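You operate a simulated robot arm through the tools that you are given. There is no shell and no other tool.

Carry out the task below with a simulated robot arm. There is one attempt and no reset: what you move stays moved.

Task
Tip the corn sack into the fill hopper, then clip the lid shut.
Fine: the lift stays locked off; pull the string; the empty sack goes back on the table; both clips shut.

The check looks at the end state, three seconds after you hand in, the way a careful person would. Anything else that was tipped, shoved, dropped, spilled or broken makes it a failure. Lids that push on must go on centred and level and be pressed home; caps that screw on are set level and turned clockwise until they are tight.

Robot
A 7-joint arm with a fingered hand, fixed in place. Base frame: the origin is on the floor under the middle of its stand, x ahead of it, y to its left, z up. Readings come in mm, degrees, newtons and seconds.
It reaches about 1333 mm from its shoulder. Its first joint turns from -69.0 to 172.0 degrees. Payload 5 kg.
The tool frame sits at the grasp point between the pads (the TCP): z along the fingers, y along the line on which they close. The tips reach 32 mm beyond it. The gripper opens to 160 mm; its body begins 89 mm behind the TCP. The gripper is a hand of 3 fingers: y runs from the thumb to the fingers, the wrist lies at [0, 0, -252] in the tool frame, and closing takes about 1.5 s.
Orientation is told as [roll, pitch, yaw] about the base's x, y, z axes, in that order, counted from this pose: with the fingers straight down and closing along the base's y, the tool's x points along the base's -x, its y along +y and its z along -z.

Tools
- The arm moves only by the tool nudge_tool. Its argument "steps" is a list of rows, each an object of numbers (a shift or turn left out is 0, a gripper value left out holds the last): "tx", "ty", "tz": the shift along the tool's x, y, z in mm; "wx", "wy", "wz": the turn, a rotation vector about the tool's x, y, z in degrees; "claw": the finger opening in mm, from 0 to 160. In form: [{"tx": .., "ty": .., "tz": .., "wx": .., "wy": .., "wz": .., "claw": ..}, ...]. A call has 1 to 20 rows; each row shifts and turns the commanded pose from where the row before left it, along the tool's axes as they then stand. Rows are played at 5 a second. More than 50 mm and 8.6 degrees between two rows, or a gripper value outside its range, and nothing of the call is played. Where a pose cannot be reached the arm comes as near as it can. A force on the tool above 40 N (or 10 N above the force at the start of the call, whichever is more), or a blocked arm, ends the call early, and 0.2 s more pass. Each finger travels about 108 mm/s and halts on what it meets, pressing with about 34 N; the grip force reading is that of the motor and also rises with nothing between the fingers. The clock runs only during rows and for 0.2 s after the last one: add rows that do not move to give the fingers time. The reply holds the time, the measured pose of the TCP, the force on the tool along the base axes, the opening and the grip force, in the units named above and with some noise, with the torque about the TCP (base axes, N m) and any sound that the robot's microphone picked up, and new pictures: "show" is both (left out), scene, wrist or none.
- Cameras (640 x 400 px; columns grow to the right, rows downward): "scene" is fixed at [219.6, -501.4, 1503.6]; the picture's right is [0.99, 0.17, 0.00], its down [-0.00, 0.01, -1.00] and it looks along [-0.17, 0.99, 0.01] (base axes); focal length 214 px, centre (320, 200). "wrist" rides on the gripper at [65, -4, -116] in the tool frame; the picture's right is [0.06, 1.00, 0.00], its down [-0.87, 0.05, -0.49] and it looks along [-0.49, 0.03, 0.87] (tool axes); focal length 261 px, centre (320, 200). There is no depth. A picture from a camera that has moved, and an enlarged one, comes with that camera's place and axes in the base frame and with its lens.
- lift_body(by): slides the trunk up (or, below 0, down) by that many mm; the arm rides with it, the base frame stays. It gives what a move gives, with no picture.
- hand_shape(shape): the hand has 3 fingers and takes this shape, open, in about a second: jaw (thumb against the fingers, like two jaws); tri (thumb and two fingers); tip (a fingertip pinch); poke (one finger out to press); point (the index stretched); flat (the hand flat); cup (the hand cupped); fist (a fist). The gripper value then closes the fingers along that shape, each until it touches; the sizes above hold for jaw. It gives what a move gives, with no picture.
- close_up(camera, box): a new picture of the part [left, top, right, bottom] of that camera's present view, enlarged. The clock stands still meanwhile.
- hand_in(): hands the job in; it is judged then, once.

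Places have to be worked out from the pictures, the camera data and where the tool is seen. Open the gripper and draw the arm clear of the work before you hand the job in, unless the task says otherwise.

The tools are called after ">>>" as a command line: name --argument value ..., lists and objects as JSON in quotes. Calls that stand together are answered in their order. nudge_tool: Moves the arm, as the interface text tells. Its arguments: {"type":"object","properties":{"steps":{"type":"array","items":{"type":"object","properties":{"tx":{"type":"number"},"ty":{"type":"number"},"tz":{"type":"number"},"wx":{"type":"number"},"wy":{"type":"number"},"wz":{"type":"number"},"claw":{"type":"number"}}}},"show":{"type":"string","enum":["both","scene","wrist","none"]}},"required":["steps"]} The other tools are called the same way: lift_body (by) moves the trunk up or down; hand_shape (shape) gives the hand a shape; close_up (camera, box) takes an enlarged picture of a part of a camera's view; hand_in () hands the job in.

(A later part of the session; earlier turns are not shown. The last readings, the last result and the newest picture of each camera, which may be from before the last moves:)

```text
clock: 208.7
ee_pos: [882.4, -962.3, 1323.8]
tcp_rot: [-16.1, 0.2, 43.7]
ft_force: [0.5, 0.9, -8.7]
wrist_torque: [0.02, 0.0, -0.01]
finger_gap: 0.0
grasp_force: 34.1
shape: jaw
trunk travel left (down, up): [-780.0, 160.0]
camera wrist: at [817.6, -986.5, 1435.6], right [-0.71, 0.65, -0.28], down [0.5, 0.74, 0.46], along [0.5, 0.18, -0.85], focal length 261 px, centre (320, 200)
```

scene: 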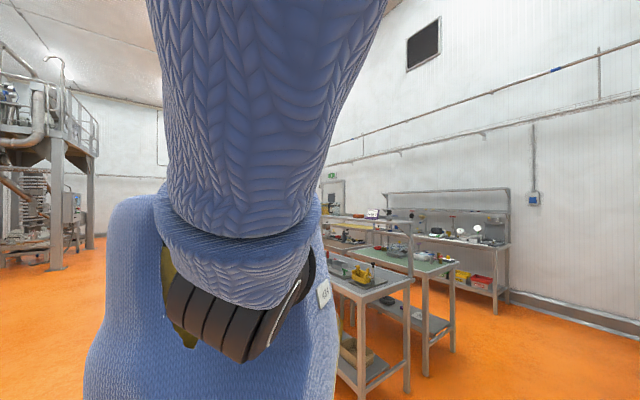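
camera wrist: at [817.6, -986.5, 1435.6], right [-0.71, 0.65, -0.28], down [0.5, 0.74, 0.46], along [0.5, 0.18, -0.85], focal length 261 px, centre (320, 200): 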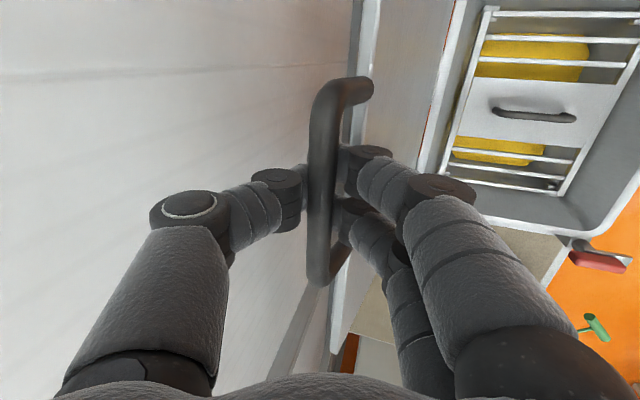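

The handle is caged in the fingers. Pulling the lid forward along its arc, first to just past vertical.

>>> nudge_tool --steps '[{"tz": -5.5, "ty": 11.2, "tx": 0.5, "wx": 1.5}, {"tz": -5.5, "ty": 11.2, "tx": 0.5, "wx": 1.5}, {"tz": -5.5, "ty": 11.3, "tx": 0.5, "wx": 1.5}, {"tz": -5.5, "ty": 11.3, "tx": 0.5, "wx": 1.5}, {"tz": -5.5, "ty": 11.3, "tx": 0.5, "wx": 1.5}, {"tz": -5.5, "ty": 11.4, "tx": 0.5, "wx": 1.5}]' --show "wrist"

```text
clock: 210.1
ee_pos: [830.1, -911.0, 1332.7]
tcp_rot: [-25.2, 0.1, 43.8]
ft_force: [4.6, 5.8, -14.2]
wrist_torque: [0.0, -0.05, -0.02]
finger_gap: 0.0
grasp_force: 34.1
shape: jaw
trunk travel left (down, up): [-780.0, 160.0]
camera wrist: at [752.7, -921.8, 1438.4], right [-0.67, 0.61, -0.43], down [0.45, 0.79, 0.42], along [0.59, 0.09, -0.8], focal length 261 px, centre (320, 200)
```

wrist: 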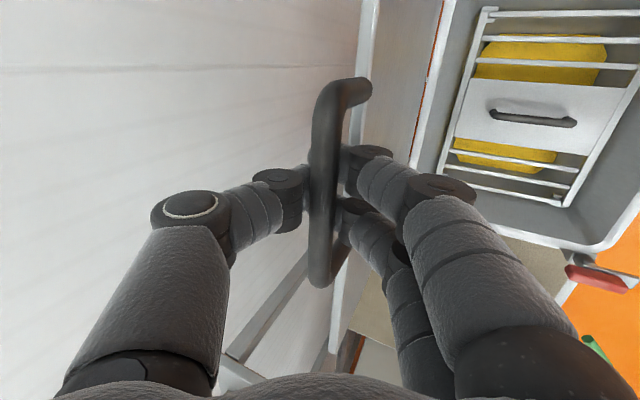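

The lid follows. Continuing over the top and starting down, slightly lower to unload the fingers.

>>> nudge_tool --steps '[{"tz": -3, "ty": 12.6, "tx": 0.5, "wx": 1.7}, {"tz": -5.4, "ty": 11.4, "tx": 0.5, "wx": 1.7}, {"tz": -5.6, "ty": 11.3, "tx": 0.5, "wx": 1.7}, {"tz": -5.8, "ty": 11.2, "tx": 0.5, "wx": 1.7}, {"tz": -5.8, "ty": 11.2, "tx": 0.5, "wx": 1.7}, {"tz": -5.9, "ty": 11.3, "tx": 0.5, "wx": 1.7}, {"tz": -6.1, "ty": 11.3, "tx": 0.5, "wx": 1.7}, {"tz": -6.1, "ty": 11.3, "tx": 0.5, "wx": 1.7}]' --show "wrist"

```text
clock: 211.9
ee_pos: [759.2, -841.0, 1321.4]
tcp_rot: [-38.6, 0.2, 43.8]
ft_force: [10.3, 3.7, -23.6]
wrist_torque: [0.05, -0.09, 0.01]
finger_gap: 0.1
grasp_force: 33.5
shape: jaw
trunk travel left (down, up): [-780.0, 160.0]
camera wrist: at [665.6, -834.8, 1412.9], right [-0.58, 0.52, -0.62], down [0.39, 0.85, 0.35], along [0.71, -0.04, -0.7], focal length 261 px, centre (320, 200)
```

wrist: 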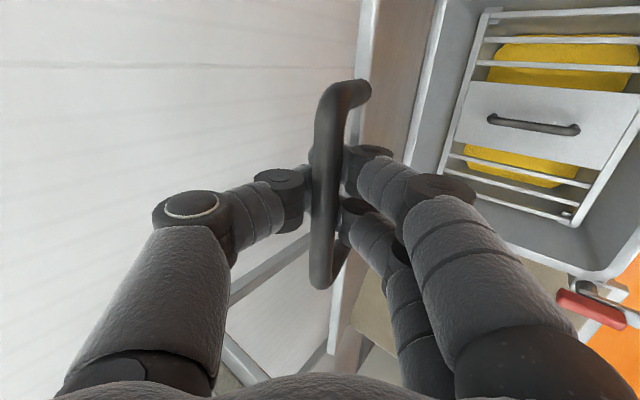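

Slightly too high (24 N); the next rows come down a bit more while tilting the hand with the lid.

>>> nudge_tool --steps '[{"tz": -3.9, "ty": 13.5, "tx": 0.5, "wx": 1.9}, {"tz": -4.8, "ty": 12.9, "tx": 0.5, "wx": 1.9}, {"tz": -6.2, "ty": 11.6, "tx": 0.5, "wx": 1.9}, {"tz": -6.1, "ty": 11.6, "tx": 0.5, "wx": 1.9}]' --show "none"

>>> nudge_tool --steps '[{"tz": -6.1, "ty": 11.6, "tx": 0.5, "wx": 1.9}, {"tz": -6.1, "ty": 11.6, "tx": 0.5, "wx": 1.9}, {"tz": -6.1, "ty": 11.6, "tx": 0.5, "wx": 1.9}, {"tz": -6, "ty": 11.7, "tx": 0.5, "wx": 1.9}, {"tz": -6, "ty": 11.7, "tx": 0.5, "wx": 1.9}]' --show "wrist"

```text
clock: 212.9
ee_pos: [724.1, -805.0, 1302.8]
tcp_rot: [-46.4, 0.3, 43.8]
ft_force: [14.8, 7.0, -18.7]
wrist_torque: [0.1, -0.11, 0.05]
finger_gap: 0.0
grasp_force: 33.8
shape: jaw
trunk travel left (down, up): [-780.0, 160.0]
```

```text
clock: 213.7
ee_pos: [697.8, -780.0, 1285.7]
tcp_rot: [-51.2, 0.0, 43.8]
ft_force: [22.2, 5.6, -26.4]
wrist_torque: [0.1, -0.2, 0.05]
finger_gap: 0.0
grasp_force: 33.7
shape: jaw
trunk travel left (down, up): [-780.0, 160.0]
stopped in row 3: the force on the tool passed its limit at 41 N (the readings are from after the stop); the commanded pose is now the measured one
camera wrist: at [591.1, -762.6, 1362.6], right [-0.48, 0.41, -0.78], down [0.34, 0.9, 0.27], along [0.81, -0.14, -0.57], focal length 261 px, centre (320, 200)
```

wrist: 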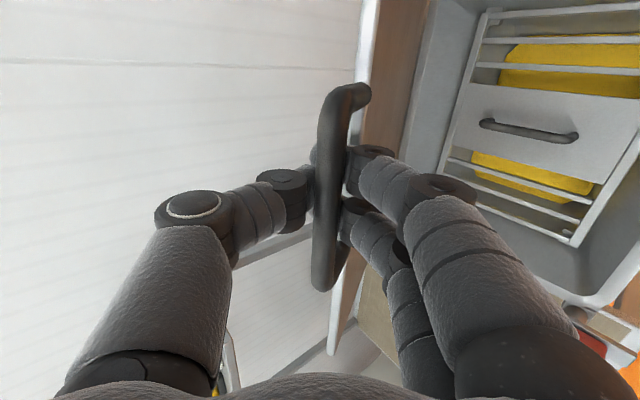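

The force is radial (pulling outward on the hinge arc by a few mm) plus some sideways. Correcting inward 5 mm and 3 mm sideways, then checking.

>>> nudge_tool --steps '[{"tz": 5, "ty": 2.3, "tx": -3}, {"tx": 0}]' --show "none"

```text
clock: 214.3
ee_pos: [700.1, -781.9, 1286.6]
tcp_rot: [-51.5, 0.0, 43.8]
ft_force: [7.7, 3.1, -10.1]
wrist_torque: [0.03, -0.07, 0.0]
finger_gap: 0.0
grasp_force: 34.2
shape: jaw
trunk travel left (down, up): [-780.0, 160.0]
```

Load is now just the lid's weight. Continuing down the same arc as used for opening, in small steps.

>>> nudge_tool --steps '[{"tz": -7.4, "ty": 14.7, "tx": 0.4, "wx": 2.2}, {"tz": -7.4, "ty": 14.5, "tx": 0.4, "wx": 2.1}, {"tz": -6.1, "ty": 14.3, "tx": 0.4}, {"tz": -6.1, "ty": 14.3, "tx": 0.4}, {"tz": -4.9, "ty": 14.7, "tx": 0.4}, {"tz": -4.9, "ty": 14.7, "tx": 0.4}]' --show "none"

>>> nudge_tool --steps '[{"tz": -3.6, "ty": 15.1, "tx": 0.4}, {"tz": -3.6, "ty": 15.1, "tx": 0.4}, {"tz": -2.2, "ty": 15.4, "tx": 0.4}, {"tz": -2.2, "ty": 15.4, "tx": 0.4}, {"tz": -0.9, "ty": 15.5, "tx": 0.4}, {"tz": -0.9, "ty": 15.5, "tx": 0.4}]' --show "wrist"

```text
clock: 215.7
ee_pos: [646.3, -728.8, 1232.2]
tcp_rot: [-55.6, 0.1, 43.7]
ft_force: [18.9, -11.5, -27.7]
wrist_torque: [-0.1, -0.2, 0.07]
finger_gap: 0.0
grasp_force: 33.6
shape: jaw
trunk travel left (down, up): [-780.0, 160.0]
```

```text
clock: 216.5
ee_pos: [624.3, -707.2, 1201.3]
tcp_rot: [-55.5, 0.1, 43.6]
ft_force: [27.1, -13.5, -29.9]
wrist_torque: [-0.13, -0.28, 0.04]
finger_gap: 0.0
grasp_force: 34.1
shape: jaw
trunk travel left (down, up): [-780.0, 160.0]
stopped in row 3: the force on the tool passed its limit at 47 N (the readings are from after the stop); the commanded pose is now the measured one
camera wrist: at [513.6, -684.3, 1270.8], right [-0.44, 0.36, -0.82], down [0.33, 0.92, 0.23], along [0.84, -0.17, -0.52], focal length 261 px, centre (320, 200)
```

wrist: 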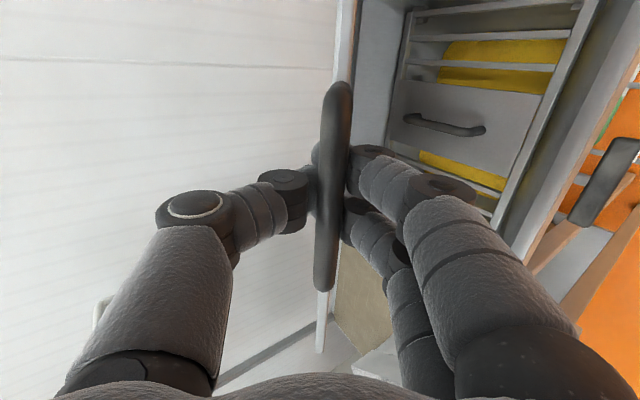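

Again slightly outside the arc (bar sits nearer the fingertips than during opening). Moving 6 mm along the fingers to unload and continuing with the shifted arc.

>>> nudge_tool --steps '[{"tz": 6, "ty": 1, "tx": -1}, {"tx": 0}]' --show "none"

>>> nudge_tool --steps '[{"tz": -0.8, "ty": 9.2}, {"tz": -0.8, "ty": 9.2}, {"tz": -0.4, "ty": 15.5}, {"tz": -0.4, "ty": 15.5}, {"tz": 1, "ty": 15.5}, {"tz": 1, "ty": 15.5}]' --show "none"

```text
clock: 217.1
ee_pos: [624.2, -708.6, 1201.4]
tcp_rot: [-55.8, 0.1, 43.8]
ft_force: [13.2, -5.6, -15.1]
wrist_torque: [-0.04, -0.15, 0.0]
finger_gap: 0.0
grasp_force: 33.9
shape: jaw
trunk travel left (down, up): [-780.0, 160.0]
```

```text
clock: 218.5
ee_pos: [593.4, -676.2, 1133.6]
tcp_rot: [-55.9, 0.0, 43.7]
ft_force: [15.8, -12.7, -15.0]
wrist_torque: [-0.14, -0.22, 0.01]
finger_gap: 0.2
grasp_force: 34.3
shape: jaw
trunk travel left (down, up): [-780.0, 160.0]
```

Good progress (~30°). Continuing down with a touch more along the fingers to reduce the radial pull.

>>> nudge_tool --steps '[{"tz": 4.8, "ty": 15.4}, {"tz": 2.3, "ty": 15.4}, {"tz": 3.6, "ty": 15.2}, {"tz": 3.6, "ty": 15.2}, {"tz": 5, "ty": 14.9}, {"tz": 5, "ty": 14.9}]' --show "wrist"

```text
clock: 219.9
ee_pos: [571.1, -652.5, 1044.8]
tcp_rot: [-55.7, 0.1, 43.7]
ft_force: [3.3, -9.7, -7.4]
wrist_torque: [-0.12, -0.07, 0.04]
finger_gap: 0.0
grasp_force: 33.6
shape: jaw
trunk travel left (down, up): [-780.0, 160.0]
camera wrist: at [460.4, -629.7, 1114.0], right [-0.43, 0.36, -0.83], down [0.33, 0.92, 0.23], along [0.84, -0.17, -0.52], focal length 261 px, centre (320, 200)
```

wrist: 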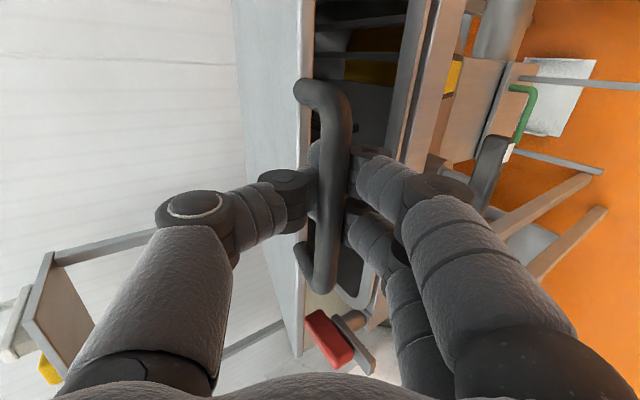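

About 15° left. Lowering the rest gently.

>>> nudge_tool --steps '[{"tz": 5.7, "ty": 14.4}, {"tz": 5.7, "ty": 14.4}, {"tz": 7, "ty": 13.9}, {"tz": 7, "ty": 13.9}]' --show "none"

>>> nudge_tool --steps '[{"tz": 4, "ty": 6.6}, {"tz": 4, "ty": 6.6}, {"tz": 4, "ty": 6.6}]' --show "wrist"

```text
clock: 220.9
ee_pos: [563.3, -646.4, 985.8]
tcp_rot: [-56.0, 0.0, 43.7]
ft_force: [9.5, -7.4, -5.4]
wrist_torque: [-0.09, -0.11, 0.02]
finger_gap: 0.2
grasp_force: 34.2
shape: jaw
trunk travel left (down, up): [-780.0, 160.0]
```

```text
clock: 221.7
ee_pos: [563.0, -645.5, 962.6]
tcp_rot: [-55.8, 0.1, 43.8]
ft_force: [8.1, -8.3, -4.9]
wrist_torque: [-0.07, -0.12, 0.06]
finger_gap: 0.0
grasp_force: 33.8
shape: jaw
trunk travel left (down, up): [-780.0, 160.0]
camera wrist: at [452.7, -621.4, 1031.1], right [-0.43, 0.36, -0.83], down [0.33, 0.92, 0.23], along [0.84, -0.17, -0.51], focal length 261 px, centre (320, 200)
```

wrist: 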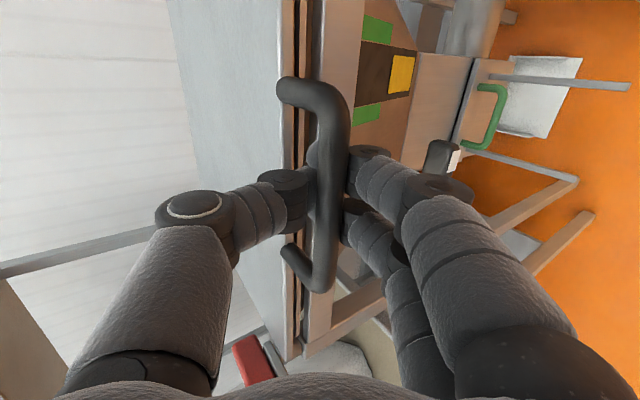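

Nearly closed. A little further down until the lid seats.

>>> nudge_tool --steps '[{"tz": 2.5, "ty": 4}, {"tz": 2.5, "ty": 4}]' --show "none"

>>> nudge_tool --steps '[{"tz": 1.5, "ty": 3}, {"tz": 1.5, "ty": 3}]' --show "wrist"

```text
clock: 222.3
ee_pos: [562.4, -644.0, 955.5]
tcp_rot: [-56.0, 0.0, 43.8]
ft_force: [4.2, -6.7, 13.8]
wrist_torque: [-0.01, -0.06, 0.01]
finger_gap: 0.1
grasp_force: 34.1
shape: jaw
trunk travel left (down, up): [-780.0, 160.0]
```

```text
clock: 222.9
ee_pos: [562.6, -642.8, 949.7]
tcp_rot: [-56.1, 0.0, 43.7]
ft_force: [10.8, -10.6, 26.8]
wrist_torque: [0.0, -0.01, 0.04]
finger_gap: 0.0
grasp_force: 34.4
shape: jaw
trunk travel left (down, up): [-780.0, 160.0]
camera wrist: at [450.9, -619.1, 1017.6], right [-0.43, 0.36, -0.83], down [0.33, 0.92, 0.23], along [0.84, -0.17, -0.51], focal length 261 px, centre (320, 200)
```

wrist: 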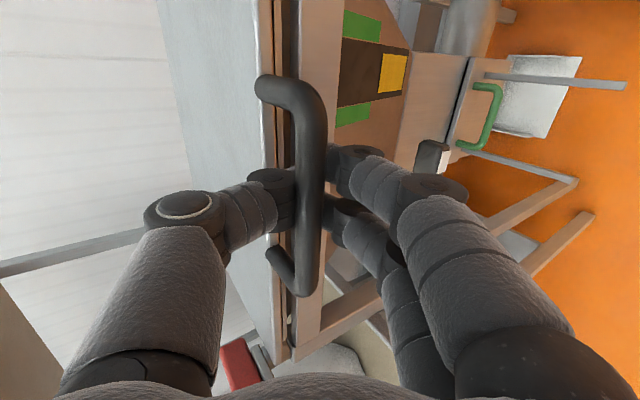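

The lid is seated (27 N down). Easing off, opening the fingers and backing out along the finger direction.

>>> nudge_tool --steps '[{"tz": -3, "ty": -4.5}, {"claw": 20}, {"claw": 40}, {"claw": 55}, {"claw": 55}]' --show "wrist"

```text
clock: 224.1
ee_pos: [562.8, -642.3, 953.0]
tcp_rot: [-55.9, 0.1, 43.6]
ft_force: [-0.3, -0.5, -1.4]
wrist_torque: [0.01, 0.01, -0.02]
finger_gap: 54.4
grasp_force: 0.1
shape: jaw
trunk travel left (down, up): [-780.0, 160.0]
camera wrist: at [451.2, -619.7, 1021.5], right [-0.43, 0.36, -0.83], down [0.33, 0.92, 0.23], along [0.84, -0.17, -0.51], focal length 261 px, centre (320, 200)
```

wrist: 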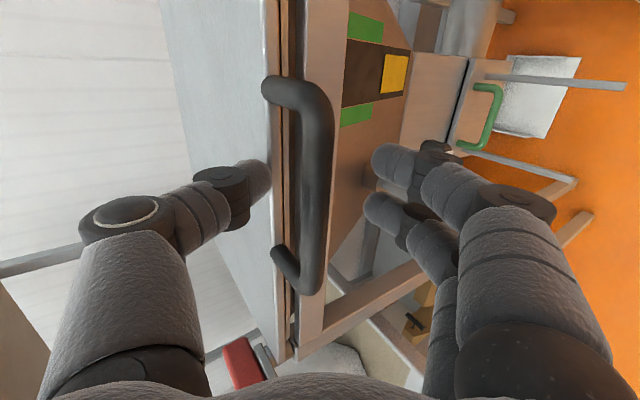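

Released cleanly with no force. Backing out along the fingers.

>>> nudge_tool --steps '[{"tz": -20}, {"tz": -30}, {"tz": -40}, {"tz": -40}, {"ty": -40}, {"ty": -40, "claw": 110}, {"ty": -40}]' --show "wrist"

>>> close_up --camera "wrist" --box '[200, 0, 500, 400]'

```text
clock: 225.7
ee_pos: [540.7, -677.6, 1107.8]
tcp_rot: [-56.0, -0.3, 44.1]
ft_force: [-0.3, 0.4, -0.5]
wrist_torque: [0.0, 0.0, 0.0]
finger_gap: 109.6
grasp_force: 0.1
shape: jaw
out of reach, approached as far as the arm can: row 2, 3, 4
trunk travel left (down, up): [-780.0, 160.0]
camera wrist: at [429.7, -654.8, 1175.6], right [-0.43, 0.36, -0.83], down [0.32, 0.92, 0.23], along [0.84, -0.16, -0.51], focal length 261 px, centre (320, 200)
```

wrist: 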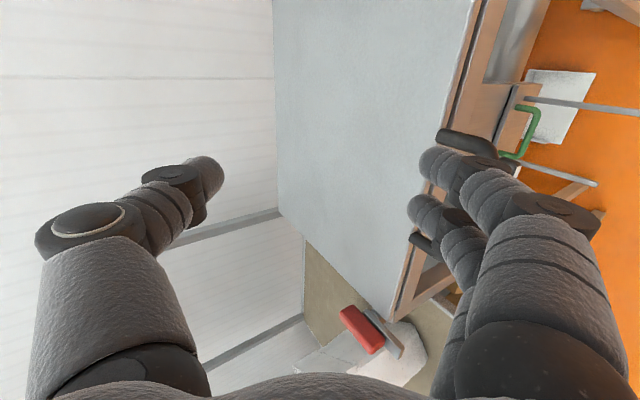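

```text
1.00 times, centred on (350, 200) of wrist (not enlarged: the box is as wide or as high as the picture)
camera zoom: at [429.7, -654.8, 1175.6], right [-0.43, 0.36, -0.83], down [0.32, 0.92, 0.23], along [0.84, -0.16, -0.51], focal length 261 px, centre (290, 200)
```

zoom: 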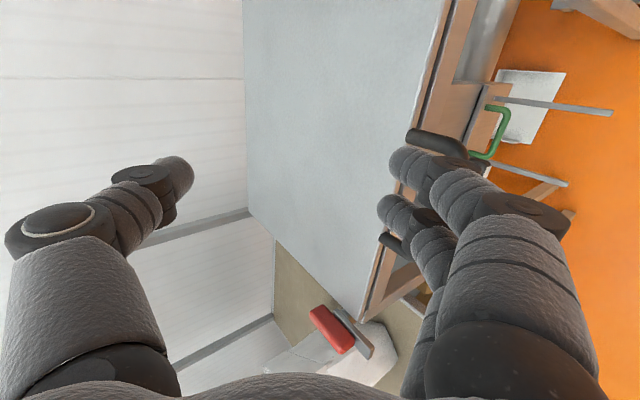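

The lid is closed. Now I level the hand and go above the red clip for a precise look.

>>> nudge_tool --steps '[{"ty": -30}, {"ty": -30}, {"wx": -8}, {"wx": -8}, {"wx": -8}, {"wx": -8}, {"wx": -8}, {"wx": -8}, {"wx": -8}]' --show "none"

>>> nudge_tool --steps '[{"tx": -40}, {"tx": -40}, {"tx": -40}, {"tx": -40}, {"tx": -20}]' --show "wrist"

```text
clock: 227.9
ee_pos: [554.1, -703.7, 1044.0]
tcp_rot: [-4.6, 3.3, 46.6]
ft_force: [0.7, 0.3, -0.1]
wrist_torque: [-0.01, 0.04, 0.02]
finger_gap: 110.1
grasp_force: 0.0
shape: jaw
out of reach, approached as far as the arm can: row 1, 2, 3, 4, 5, 6, 7
trunk travel left (down, up): [-780.0, 160.0]
stopped in row 9: the arm was blocked; the commanded pose is now the measured one
```

```text
clock: 229.1
ee_pos: [678.5, -570.5, 1035.3]
tcp_rot: [-4.7, 3.3, 46.6]
ft_force: [-0.4, -0.5, -0.6]
wrist_torque: [-0.02, -0.02, -0.03]
finger_gap: 110.0
grasp_force: 0.2
shape: jaw
trunk travel left (down, up): [-780.0, 160.0]
camera wrist: at [635.5, -609.3, 1154.1], right [-0.77, 0.63, -0.08], down [0.55, 0.71, 0.44], along [0.33, 0.29, -0.9], focal length 261 px, centre (320, 200)
```

wrist: 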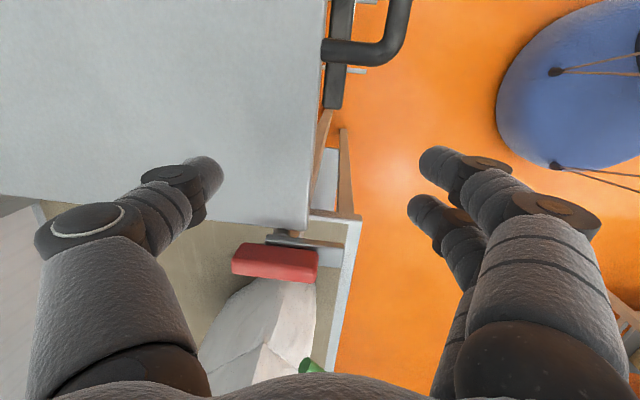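

The hand is lower than planned; raising it and levelling before the close look.

>>> nudge_tool --steps '[{"tz": -30}, {"tz": -30}, {"tz": -30}, {"wx": -4.7, "wy": -3.3}]' --show "wrist"

>>> close_up --camera "wrist" --box '[190, 130, 390, 280]'

```text
clock: 230.1
ee_pos: [676.5, -563.9, 1125.7]
tcp_rot: [0.2, -0.2, 46.8]
ft_force: [0.0, 0.4, -1.0]
wrist_torque: [0.06, -0.02, 0.03]
finger_gap: 110.1
grasp_force: 0.1
shape: jaw
trunk travel left (down, up): [-780.0, 160.0]
camera wrist: at [635.6, -613.9, 1240.5], right [-0.77, 0.64, 0.0], down [0.56, 0.67, 0.49], along [0.31, 0.38, -0.87], focal length 261 px, centre (320, 200)
```

wrist: 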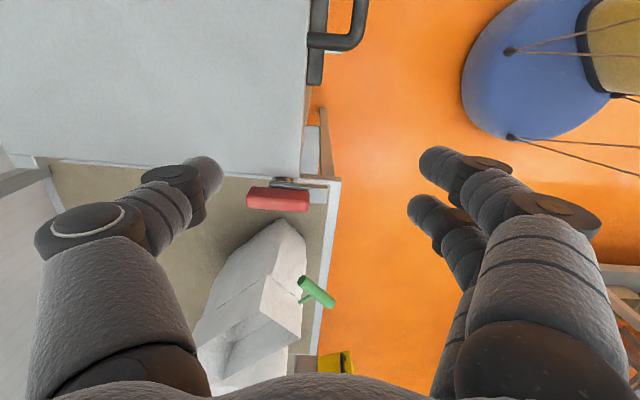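

```text
2.67 times, centred on (290, 205) of wrist
camera zoom: at [635.6, -613.9, 1240.5], right [-0.77, 0.64, 0.0], down [0.56, 0.67, 0.49], along [0.31, 0.38, -0.87], focal length 695 px, centre (400, 187)
```

zoom: 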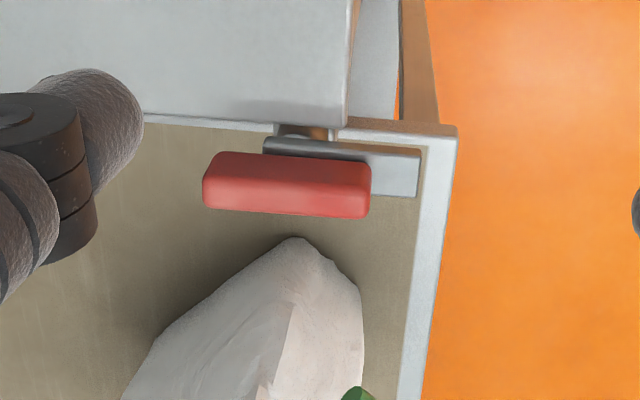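

Getting a higher magnification of the clip from here.

>>> close_up --camera "wrist" --box '[240, 165, 340, 225]'

```text
6.40 times, centred on (290, 195) of wrist
camera zoom: at [635.6, -613.9, 1240.5], right [-0.77, 0.64, 0.0], down [0.56, 0.67, 0.49], along [0.31, 0.38, -0.87], focal length 1668 px, centre (512, 232)
```

zoom: 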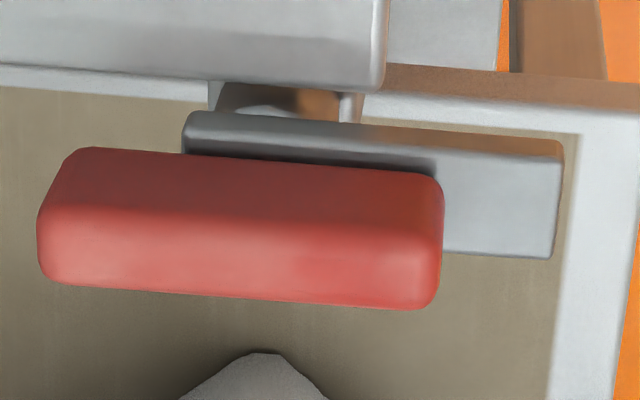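

The clip is a turn-button: a 75×24 mm tongue (top z ≈ 972, just above the lid top) on a vertical pivot near (763, −536), with the red grip block (≈80×23×23 mm) centred above the pivot at about (767, −540). I'll grip the block and twist it 90° so the tongue swings over the lid; first turning the hand to yaw −44 and aligning above.

>>> nudge_tool --steps '[{"wz": 8}, {"wz": 8}, {"wz": 8}, {"wz": 8}, {"wz": 8}, {"wz": 8}, {"wz": 8}, {"wz": 8}, {"wz": 8}, {"wz": 8}, {"wz": 8}, {"wz": 3}]' --show "none"

>>> nudge_tool --steps '[{"tx": -16, "ty": 27}, {"tx": -16, "ty": 27}, {"tx": -15, "ty": 26}]' --show "wrist"

```text
clock: 232.7
ee_pos: [676.9, -563.7, 1124.9]
tcp_rot: [0.0, 0.1, -44.2]
ft_force: [0.4, 1.0, 0.3]
wrist_torque: [0.0, 0.0, -0.01]
finger_gap: 110.0
grasp_force: 0.1
shape: jaw
trunk travel left (down, up): [-780.0, 160.0]
```

```text
clock: 233.5
ee_pos: [766.3, -539.6, 1123.4]
tcp_rot: [0.1, 0.2, -44.2]
ft_force: [1.0, 0.9, -0.2]
wrist_torque: [-0.02, 0.06, 0.0]
finger_gap: 109.7
grasp_force: 0.0
shape: jaw
trunk travel left (down, up): [-780.0, 160.0]
camera wrist: at [717.4, -496.2, 1239.3], right [0.65, 0.76, 0.0], down [0.66, -0.57, 0.49], along [0.37, -0.32, -0.87], focal length 261 px, centre (320, 200)
```

wrist: 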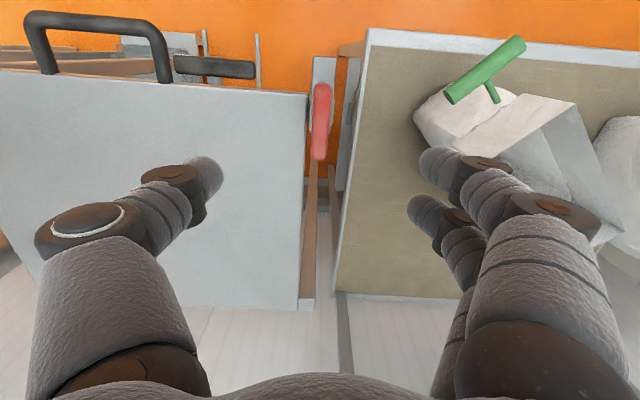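

The red grip is right below the TCP. The sack's toggle is not far away, so I'll use a small opening. Zooming for alignment.

>>> nudge_tool --steps '[{"claw": 52}, {"claw": 52}, {"claw": 52}]' --show "wrist"

>>> close_up --camera "wrist" --box '[260, 50, 390, 190]'

```text
clock: 234.3
ee_pos: [764.3, -540.0, 1123.9]
tcp_rot: [0.0, 0.0, -44.2]
ft_force: [-0.1, 0.5, -0.7]
wrist_torque: [0.01, -0.01, 0.02]
finger_gap: 52.3
grasp_force: 0.1
shape: jaw
trunk travel left (down, up): [-780.0, 160.0]
camera wrist: at [716.0, -496.7, 1240.0], right [0.65, 0.76, 0.0], down [0.66, -0.57, 0.49], along [0.37, -0.32, -0.87], focal length 261 px, centre (320, 200)
```

wrist: 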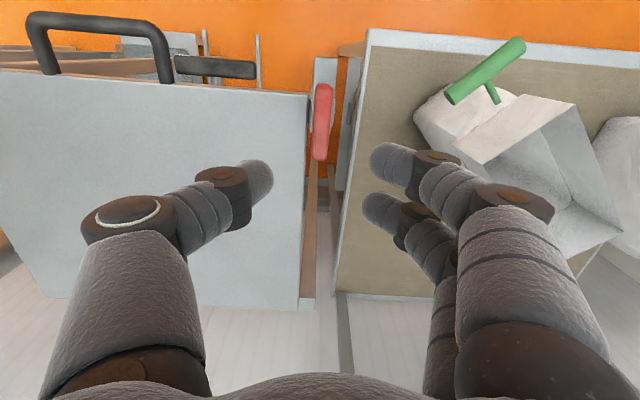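

```text
2.86 times, centred on (325, 120) of wrist
camera zoom: at [716.0, -496.7, 1240.0], right [0.65, 0.76, 0.0], down [0.66, -0.57, 0.49], along [0.37, -0.32, -0.87], focal length 745 px, centre (306, 429)
```

zoom: 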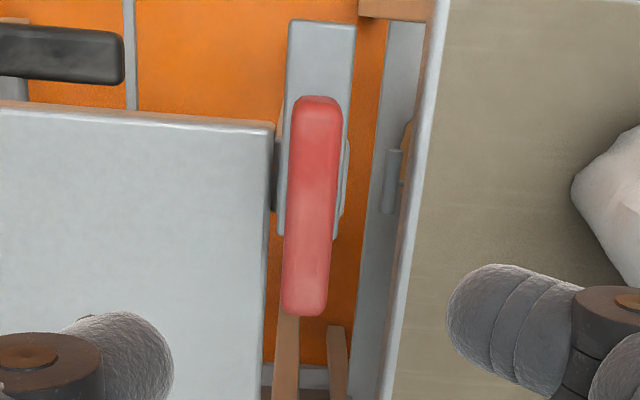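

Clear view: pivot is ~14.5 mm toward the robot from the TCP axis, the block spans −42…+28 mm about it, and the lid edge is 14 mm beside the centreline. Centring on the pivot and descending.

>>> nudge_tool --steps '[{"tx": 14.5, "ty": 0.7, "tz": 30}, {"tz": 40}, {"tz": 35}]' --show "wrist"

>>> close_up --camera "wrist" --box '[200, 60, 440, 260]'

```text
clock: 235.1
ee_pos: [758.2, -528.4, 1017.6]
tcp_rot: [0.0, 0.1, -44.1]
ft_force: [1.8, -0.6, -0.1]
wrist_torque: [0.01, 0.02, 0.02]
finger_gap: 52.4
grasp_force: 0.0
shape: jaw
trunk travel left (down, up): [-780.0, 160.0]
camera wrist: at [708.6, -485.2, 1133.8], right [0.65, 0.76, 0.0], down [0.66, -0.57, 0.49], along [0.37, -0.32, -0.87], focal length 261 px, centre (320, 200)
```

wrist: 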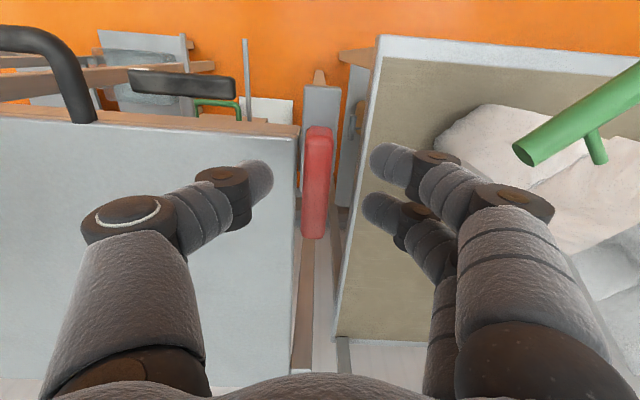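

```text
2.00 times, centred on (320, 160) of wrist
camera zoom: at [708.6, -485.2, 1133.8], right [0.65, 0.76, 0.0], down [0.66, -0.57, 0.49], along [0.37, -0.32, -0.87], focal length 521 px, centre (320, 280)
```

zoom: 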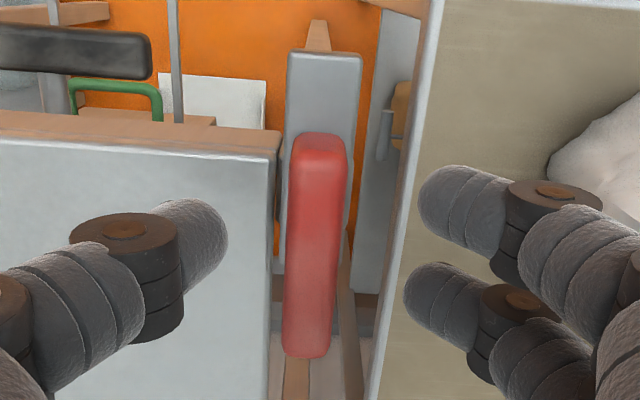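

Aligned. Descending the last ~19 mm and closing on the block.

>>> nudge_tool --steps '[{"tz": 10}, {"tz": 9}, {"claw": 35}, {"claw": 20}, {"claw": 10}, {"claw": 10}]' --show "wrist"

>>> close_up --camera "wrist" --box '[200, 60, 440, 260]'

```text
clock: 236.5
ee_pos: [756.0, -528.8, 1000.0]
tcp_rot: [0.1, 0.0, -44.2]
ft_force: [-0.4, -1.6, 3.5]
wrist_torque: [0.04, -0.07, 0.02]
finger_gap: 11.7
grasp_force: 34.2
shape: jaw
trunk travel left (down, up): [-780.0, 160.0]
camera wrist: at [707.8, -484.8, 1116.4], right [0.65, 0.76, 0.0], down [0.66, -0.57, 0.49], along [0.37, -0.32, -0.87], focal length 261 px, centre (320, 200)
```

wrist: 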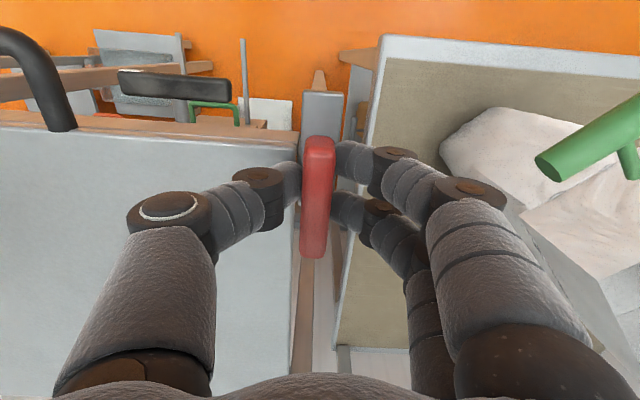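

```text
2.00 times, centred on (320, 160) of wrist
camera zoom: at [707.8, -484.8, 1116.4], right [0.65, 0.76, 0.0], down [0.66, -0.57, 0.49], along [0.37, -0.32, -0.87], focal length 521 px, centre (320, 280)
```

zoom: 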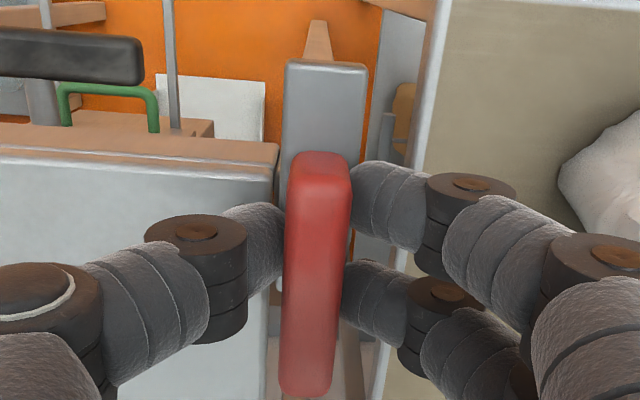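

Good grip on the block. Starting to twist counter-clockwise (seen from above) and checking that the clip turns.

>>> nudge_tool --steps '[{"wz": -5}, {"wz": -6}, {"wz": -6}]' --show "wrist"

>>> close_up --camera "wrist" --box '[200, 60, 440, 260]'

```text
clock: 237.3
ee_pos: [754.5, -528.2, 1000.6]
tcp_rot: [0.0, 0.1, -27.2]
ft_force: [-5.7, -3.4, -0.4]
wrist_torque: [0.04, 0.13, -0.1]
finger_gap: 11.3
grasp_force: 33.9
shape: jaw
trunk travel left (down, up): [-780.0, 160.0]
camera wrist: at [696.4, -502.0, 1116.8], right [0.4, 0.92, 0.0], down [0.8, -0.35, 0.49], along [0.45, -0.2, -0.87], focal length 261 px, centre (320, 200)
```

wrist: 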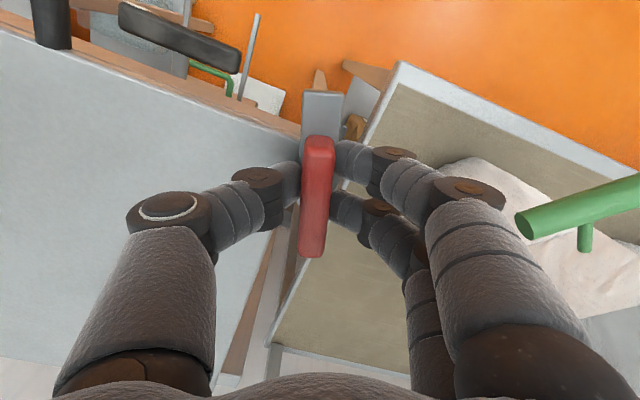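

```text
2.00 times, centred on (320, 160) of wrist
camera zoom: at [696.4, -502.0, 1116.8], right [0.4, 0.92, 0.0], down [0.8, -0.35, 0.49], along [0.45, -0.2, -0.87], focal length 521 px, centre (320, 280)
```

zoom: 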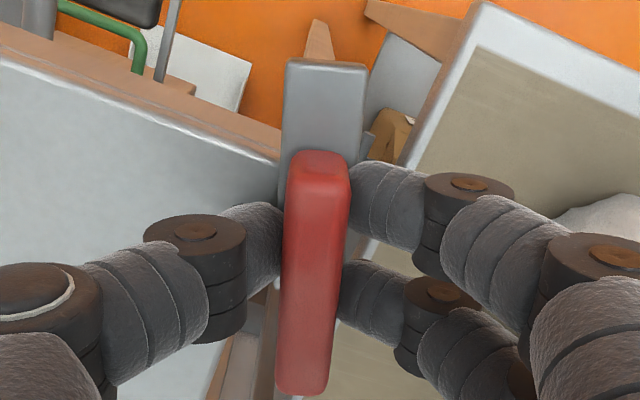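

The clip turns with the hand. Continuing.

>>> nudge_tool --steps '[{"wz": -7}, {"wz": -7}, {"wz": -7}, {"wz": -7}]' --show "wrist"

```text
clock: 238.3
ee_pos: [752.8, -530.0, 1000.8]
tcp_rot: [0.0, 0.1, 0.8]
ft_force: [-17.4, -16.8, -0.4]
wrist_torque: [-0.35, 0.4, -0.2]
finger_gap: 10.7
grasp_force: 33.7
shape: jaw
trunk travel left (down, up): [-780.0, 160.0]
camera wrist: at [689.6, -534.5, 1117.2], right [-0.08, 1.0, 0.0], down [0.87, 0.07, 0.49], along [0.49, 0.04, -0.87], focal length 261 px, centre (320, 200)
```

wrist: 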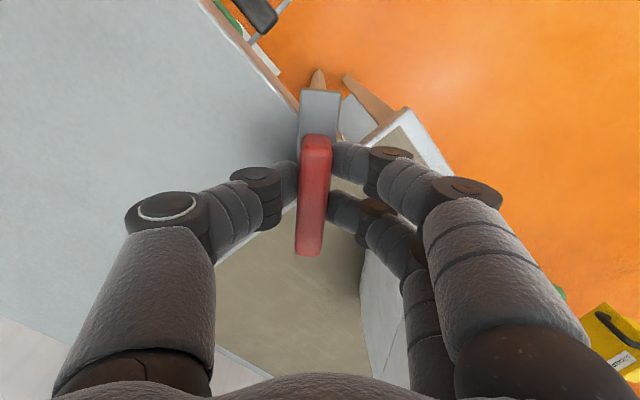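

The twist builds a sideways force (~24 N toward the lid side), i.e. the pivot is a few mm off my rotation centre. Shifting 3 mm to relieve it, then continuing.

>>> nudge_tool --steps '[{"tx": 2.2, "ty": -2.2}, {"wz": -6}, {"wz": -6}]' --show "none"

```text
clock: 239.1
ee_pos: [754.6, -530.7, 1000.5]
tcp_rot: [0.0, 0.0, 12.8]
ft_force: [-9.3, -19.5, 1.5]
wrist_torque: [-0.46, 0.26, -0.19]
finger_gap: 10.8
grasp_force: 34.2
shape: jaw
trunk travel left (down, up): [-780.0, 160.0]
```

>>> nudge_tool --steps '[{"tx": 2, "ty": -2.3}, {"wz": -6}, {"tx": 0}]' --show "wrist"

>>> close_up --camera "wrist" --box '[200, 60, 440, 260]'

```text
clock: 239.9
ee_pos: [752.9, -532.1, 1001.7]
tcp_rot: [0.1, -0.1, 18.9]
ft_force: [-3.0, -9.6, 1.0]
wrist_torque: [0.02, -0.01, -0.1]
finger_gap: 10.5
grasp_force: 34.4
shape: jaw
trunk travel left (down, up): [-780.0, 160.0]
camera wrist: at [693.1, -557.1, 1117.2], right [-0.38, 0.92, 0.0], down [0.8, 0.33, 0.49], along [0.46, 0.19, -0.87], focal length 261 px, centre (320, 200)
```

wrist: 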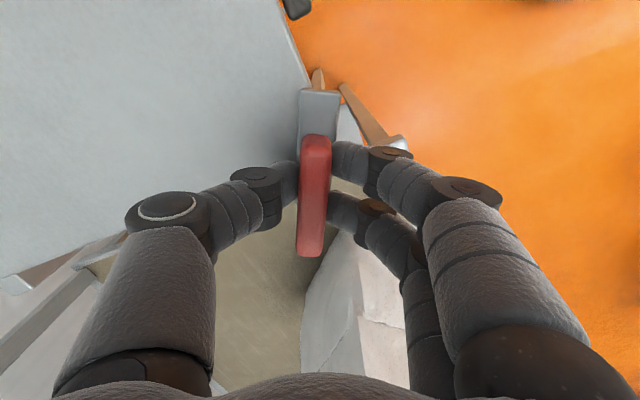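

```text
2.00 times, centred on (320, 160) of wrist
camera zoom: at [693.1, -557.1, 1117.2], right [-0.38, 0.92, 0.0], down [0.8, 0.33, 0.49], along [0.46, 0.19, -0.87], focal length 521 px, centre (320, 280)
```

zoom: 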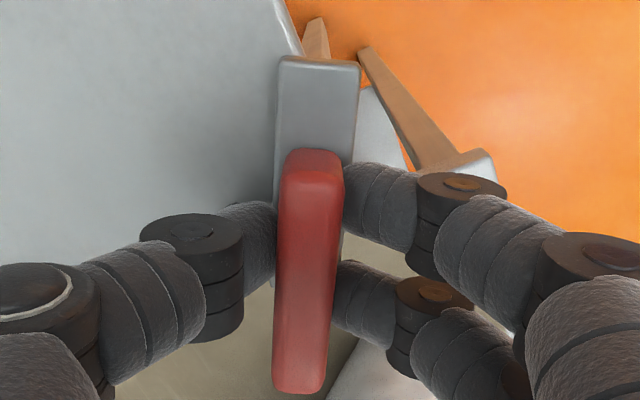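

Tongue now swings over the lid corner. Continuing the last ~27°.

>>> nudge_tool --steps '[{"wz": -6, "tx": 1, "ty": -1}, {"wz": -6, "tx": 0.5, "ty": -1}, {"tx": 0}]' --show "none"

>>> nudge_tool --steps '[{"wz": -6}, {"wz": -6}, {"tx": 0}]' --show "wrist"

```text
clock: 240.7
ee_pos: [752.4, -534.1, 1001.4]
tcp_rot: [0.0, -0.1, 30.9]
ft_force: [1.4, -0.8, 3.3]
wrist_torque: [0.31, -0.06, -0.03]
finger_gap: 11.0
grasp_force: 34.2
shape: jaw
trunk travel left (down, up): [-780.0, 160.0]
```

```text
clock: 241.5
ee_pos: [752.8, -536.8, 1001.3]
tcp_rot: [0.0, -0.1, 42.8]
ft_force: [6.4, -7.2, 8.9]
wrist_torque: [0.12, -0.09, 0.0]
finger_gap: 11.4
grasp_force: 34.1
shape: jaw
trunk travel left (down, up): [-780.0, 160.0]
camera wrist: at [708.4, -582.5, 1117.1], right [-0.72, 0.69, 0.0], down [0.6, 0.63, 0.49], along [0.34, 0.36, -0.87], focal length 261 px, centre (320, 200)
```

wrist: 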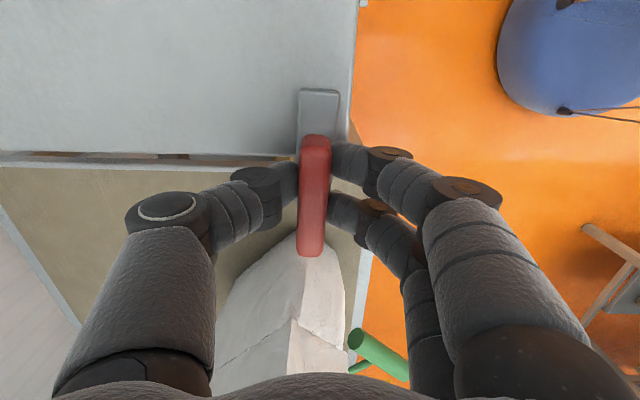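

The tongue lies over the lid, nearly square. Turning the last few degrees to feel for a stop.

>>> nudge_tool --steps '[{"wz": -4}, {"tx": 0}]' --show "none"

>>> nudge_tool --steps '[{"wz": -3}, {"tx": 0}]' --show "wrist"

>>> close_up --camera "wrist" --box '[200, 60, 440, 260]'

```text
clock: 242.1
ee_pos: [752.0, -535.7, 1001.2]
tcp_rot: [0.0, -0.1, 46.8]
ft_force: [10.0, -11.4, 11.6]
wrist_torque: [-0.1, -0.01, -0.38]
finger_gap: 11.1
grasp_force: 33.7
shape: jaw
trunk travel left (down, up): [-780.0, 160.0]
```

```text
clock: 242.7
ee_pos: [752.0, -535.0, 1001.6]
tcp_rot: [-0.1, 0.0, 49.8]
ft_force: [7.6, -11.6, 12.8]
wrist_torque: [-0.15, 0.06, -0.62]
finger_gap: 11.4
grasp_force: 33.6
shape: jaw
trunk travel left (down, up): [-780.0, 160.0]
camera wrist: at [714.0, -587.8, 1117.2], right [-0.8, 0.6, 0.0], down [0.52, 0.7, 0.49], along [0.29, 0.4, -0.87], focal length 261 px, centre (320, 200)
```

wrist: 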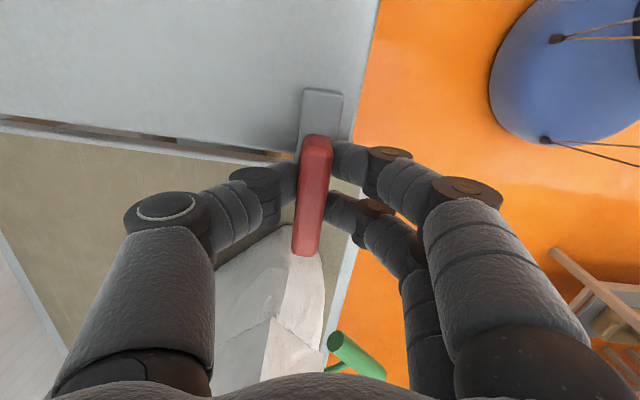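

```text
2.00 times, centred on (320, 160) of wrist
camera zoom: at [714.0, -587.8, 1117.2], right [-0.8, 0.6, 0.0], down [0.52, 0.7, 0.49], along [0.29, 0.4, -0.87], focal length 521 px, centre (320, 280)
```

zoom: 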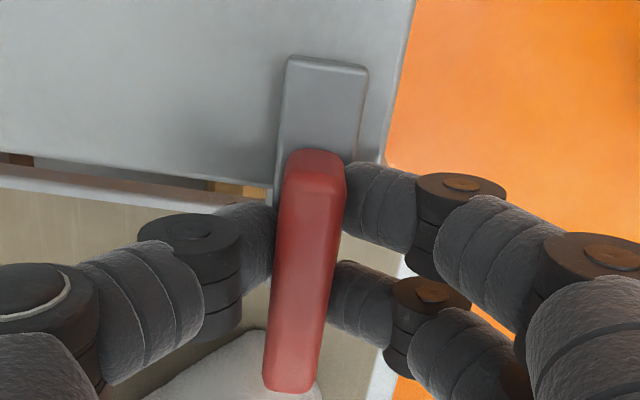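

Torque rises at ~90°: the clip has reached its stop — shut. Relaxing the twist, releasing and rising.

>>> nudge_tool --steps '[{"wz": 3}, {"claw": 25}, {"claw": 45}, {"claw": 50}, {"tz": -20}, {"tz": -30}, {"tz": -40}, {"tz": -40}]' --show "wrist"

>>> close_up --camera "wrist" --box '[220, 40, 420, 240]'

```text
clock: 244.5
ee_pos: [750.3, -534.3, 1131.1]
tcp_rot: [0.0, -0.1, 46.9]
ft_force: [-0.8, 0.6, -0.7]
wrist_torque: [-0.03, -0.03, 0.01]
finger_gap: 49.4
grasp_force: 0.1
shape: jaw
trunk travel left (down, up): [-780.0, 160.0]
camera wrist: at [709.3, -584.0, 1246.7], right [-0.77, 0.64, 0.0], down [0.56, 0.67, 0.49], along [0.31, 0.38, -0.87], focal length 261 px, centre (320, 200)
```

wrist: 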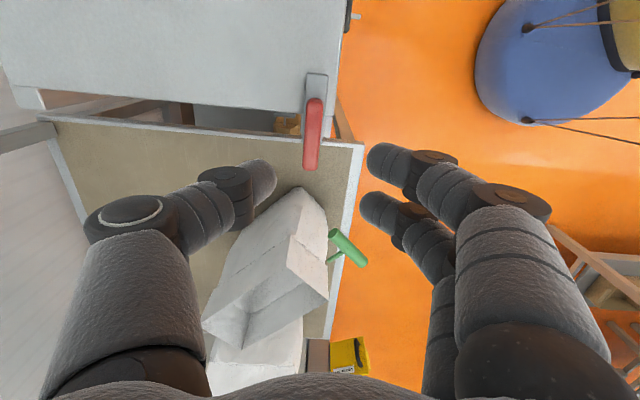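

```text
2.00 times, centred on (320, 140) of wrist
camera zoom: at [709.3, -584.0, 1246.7], right [-0.77, 0.64, 0.0], down [0.56, 0.67, 0.49], along [0.31, 0.38, -0.87], focal length 521 px, centre (320, 320)
```

zoom: 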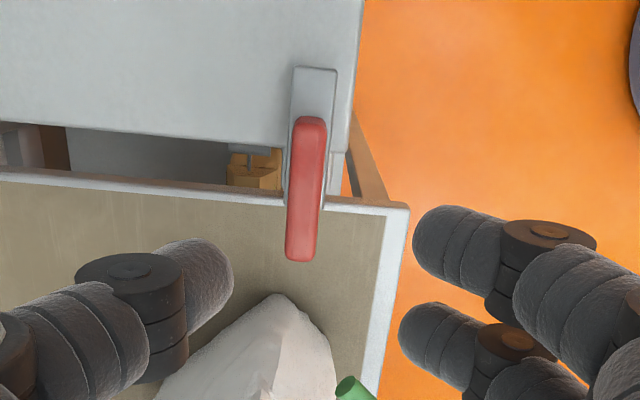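

Red clip is shut over the lid. For the blue clip on the other side I'll turn back to yaw −44 (camera on the robot's side, away from the LIFT box) and move across above the lid.

>>> nudge_tool --steps '[{"wz": 8, "tz": -10}, {"wz": 8, "tz": -10}, {"wz": 8, "tz": -10}, {"wz": 8}, {"wz": 8}, {"wz": 8}, {"wz": 8}, {"wz": 8}, {"wz": 8}, {"wz": 8}, {"wz": 8}, {"wz": 3}]' --show "none"

>>> nudge_tool --steps '[{"ty": -40}, {"ty": -40}, {"ty": -40}, {"ty": -40}, {"ty": -40}, {"ty": -40}]' --show "wrist"

```text
clock: 247.1
ee_pos: [751.7, -536.6, 1160.4]
tcp_rot: [0.1, 0.0, -44.3]
ft_force: [-0.2, 0.0, 1.1]
wrist_torque: [-0.01, 0.01, 0.01]
finger_gap: 49.6
grasp_force: 0.0
shape: jaw
trunk travel left (down, up): [-780.0, 160.0]
```

```text
clock: 248.5
ee_pos: [584.9, -707.4, 1159.1]
tcp_rot: [0.1, 0.1, -44.1]
ft_force: [-0.8, -0.6, 0.4]
wrist_torque: [0.04, -0.03, 0.0]
finger_gap: 49.8
grasp_force: 0.0
shape: jaw
trunk travel left (down, up): [-780.0, 160.0]
camera wrist: at [535.8, -664.5, 1276.0], right [0.65, 0.76, 0.0], down [0.66, -0.57, 0.49], along [0.37, -0.32, -0.87], focal length 261 px, centre (320, 200)
```

wrist: 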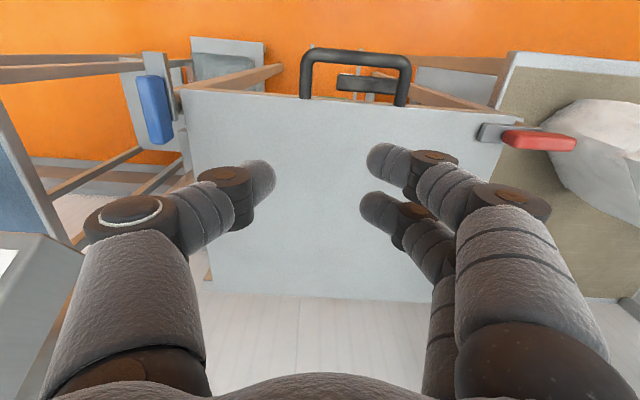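

>>> close_up --camera "wrist" --box '[90, 30, 250, 170]'

>>> close_up --camera "wrist" --box '[0, 100, 200, 400]'

>>> close_up --camera "wrist" --box '[440, 90, 600, 190]'

```text
2.86 times, centred on (170, 100) of wrist
camera zoom: at [535.8, -664.5, 1276.0], right [0.65, 0.76, 0.0], down [0.66, -0.57, 0.49], along [0.37, -0.32, -0.87], focal length 745 px, centre (749, 486)
```

zoom: 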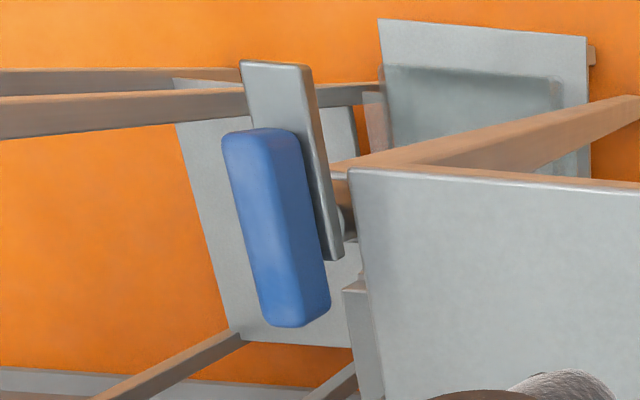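

```text
1.33 times, centred on (100, 250) of wrist
camera zoom: at [535.8, -664.5, 1276.0], right [0.65, 0.76, 0.0], down [0.66, -0.57, 0.49], along [0.37, -0.32, -0.87], focal length 348 px, centre (613, 133)
```

zoom: 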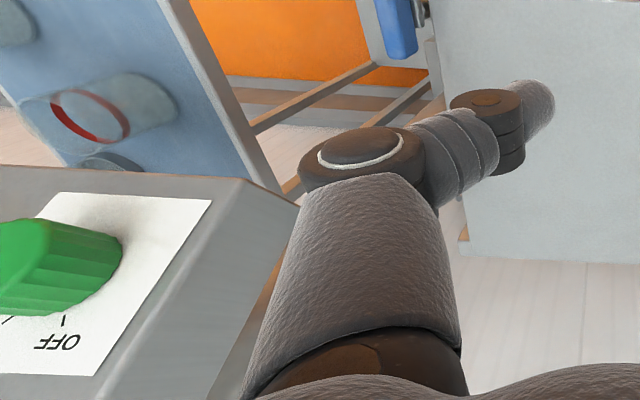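

```text
4.00 times, centred on (520, 140) of wrist
camera zoom: at [535.8, -664.5, 1276.0], right [0.65, 0.76, 0.0], down [0.66, -0.57, 0.49], along [0.37, -0.32, -0.87], focal length 1043 px, centre (-480, 440)
```

zoom: 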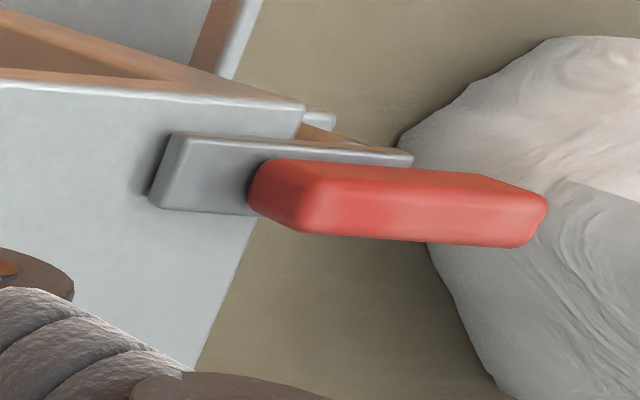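

Red clip is properly shut. The LIFT box edge is about 90 mm behind the blue clip's pivot, so I keep clear of it. Moving above the blue clip and testing how far the wrist can turn the other way.

>>> nudge_tool --steps '[{"ty": -40, "tx": 4}, {"ty": -40, "tx": 4}, {"ty": -40, "tx": 4}, {"ty": -38, "tx": 4}]' --show "wrist"

```text
clock: 249.5
ee_pos: [460.9, -809.9, 1163.5]
tcp_rot: [0.2, 0.0, -44.3]
ft_force: [-0.7, 0.1, -0.7]
wrist_torque: [0.0, -0.02, 0.01]
finger_gap: 50.0
grasp_force: 0.1
shape: jaw
trunk travel left (down, up): [-780.0, 160.0]
camera wrist: at [412.3, -766.9, 1279.0], right [0.65, 0.76, 0.0], down [0.66, -0.57, 0.49], along [0.37, -0.32, -0.87], focal length 261 px, centre (320, 200)
```

wrist: 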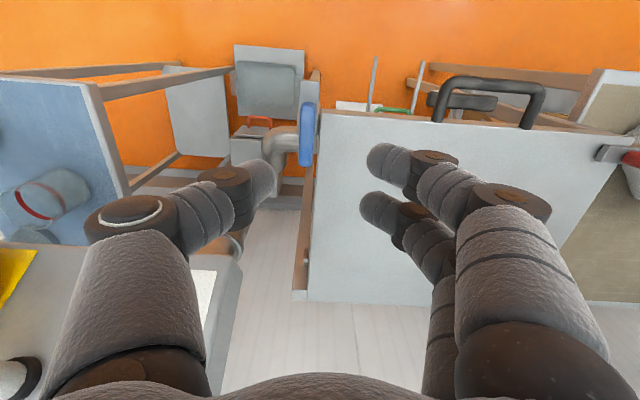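

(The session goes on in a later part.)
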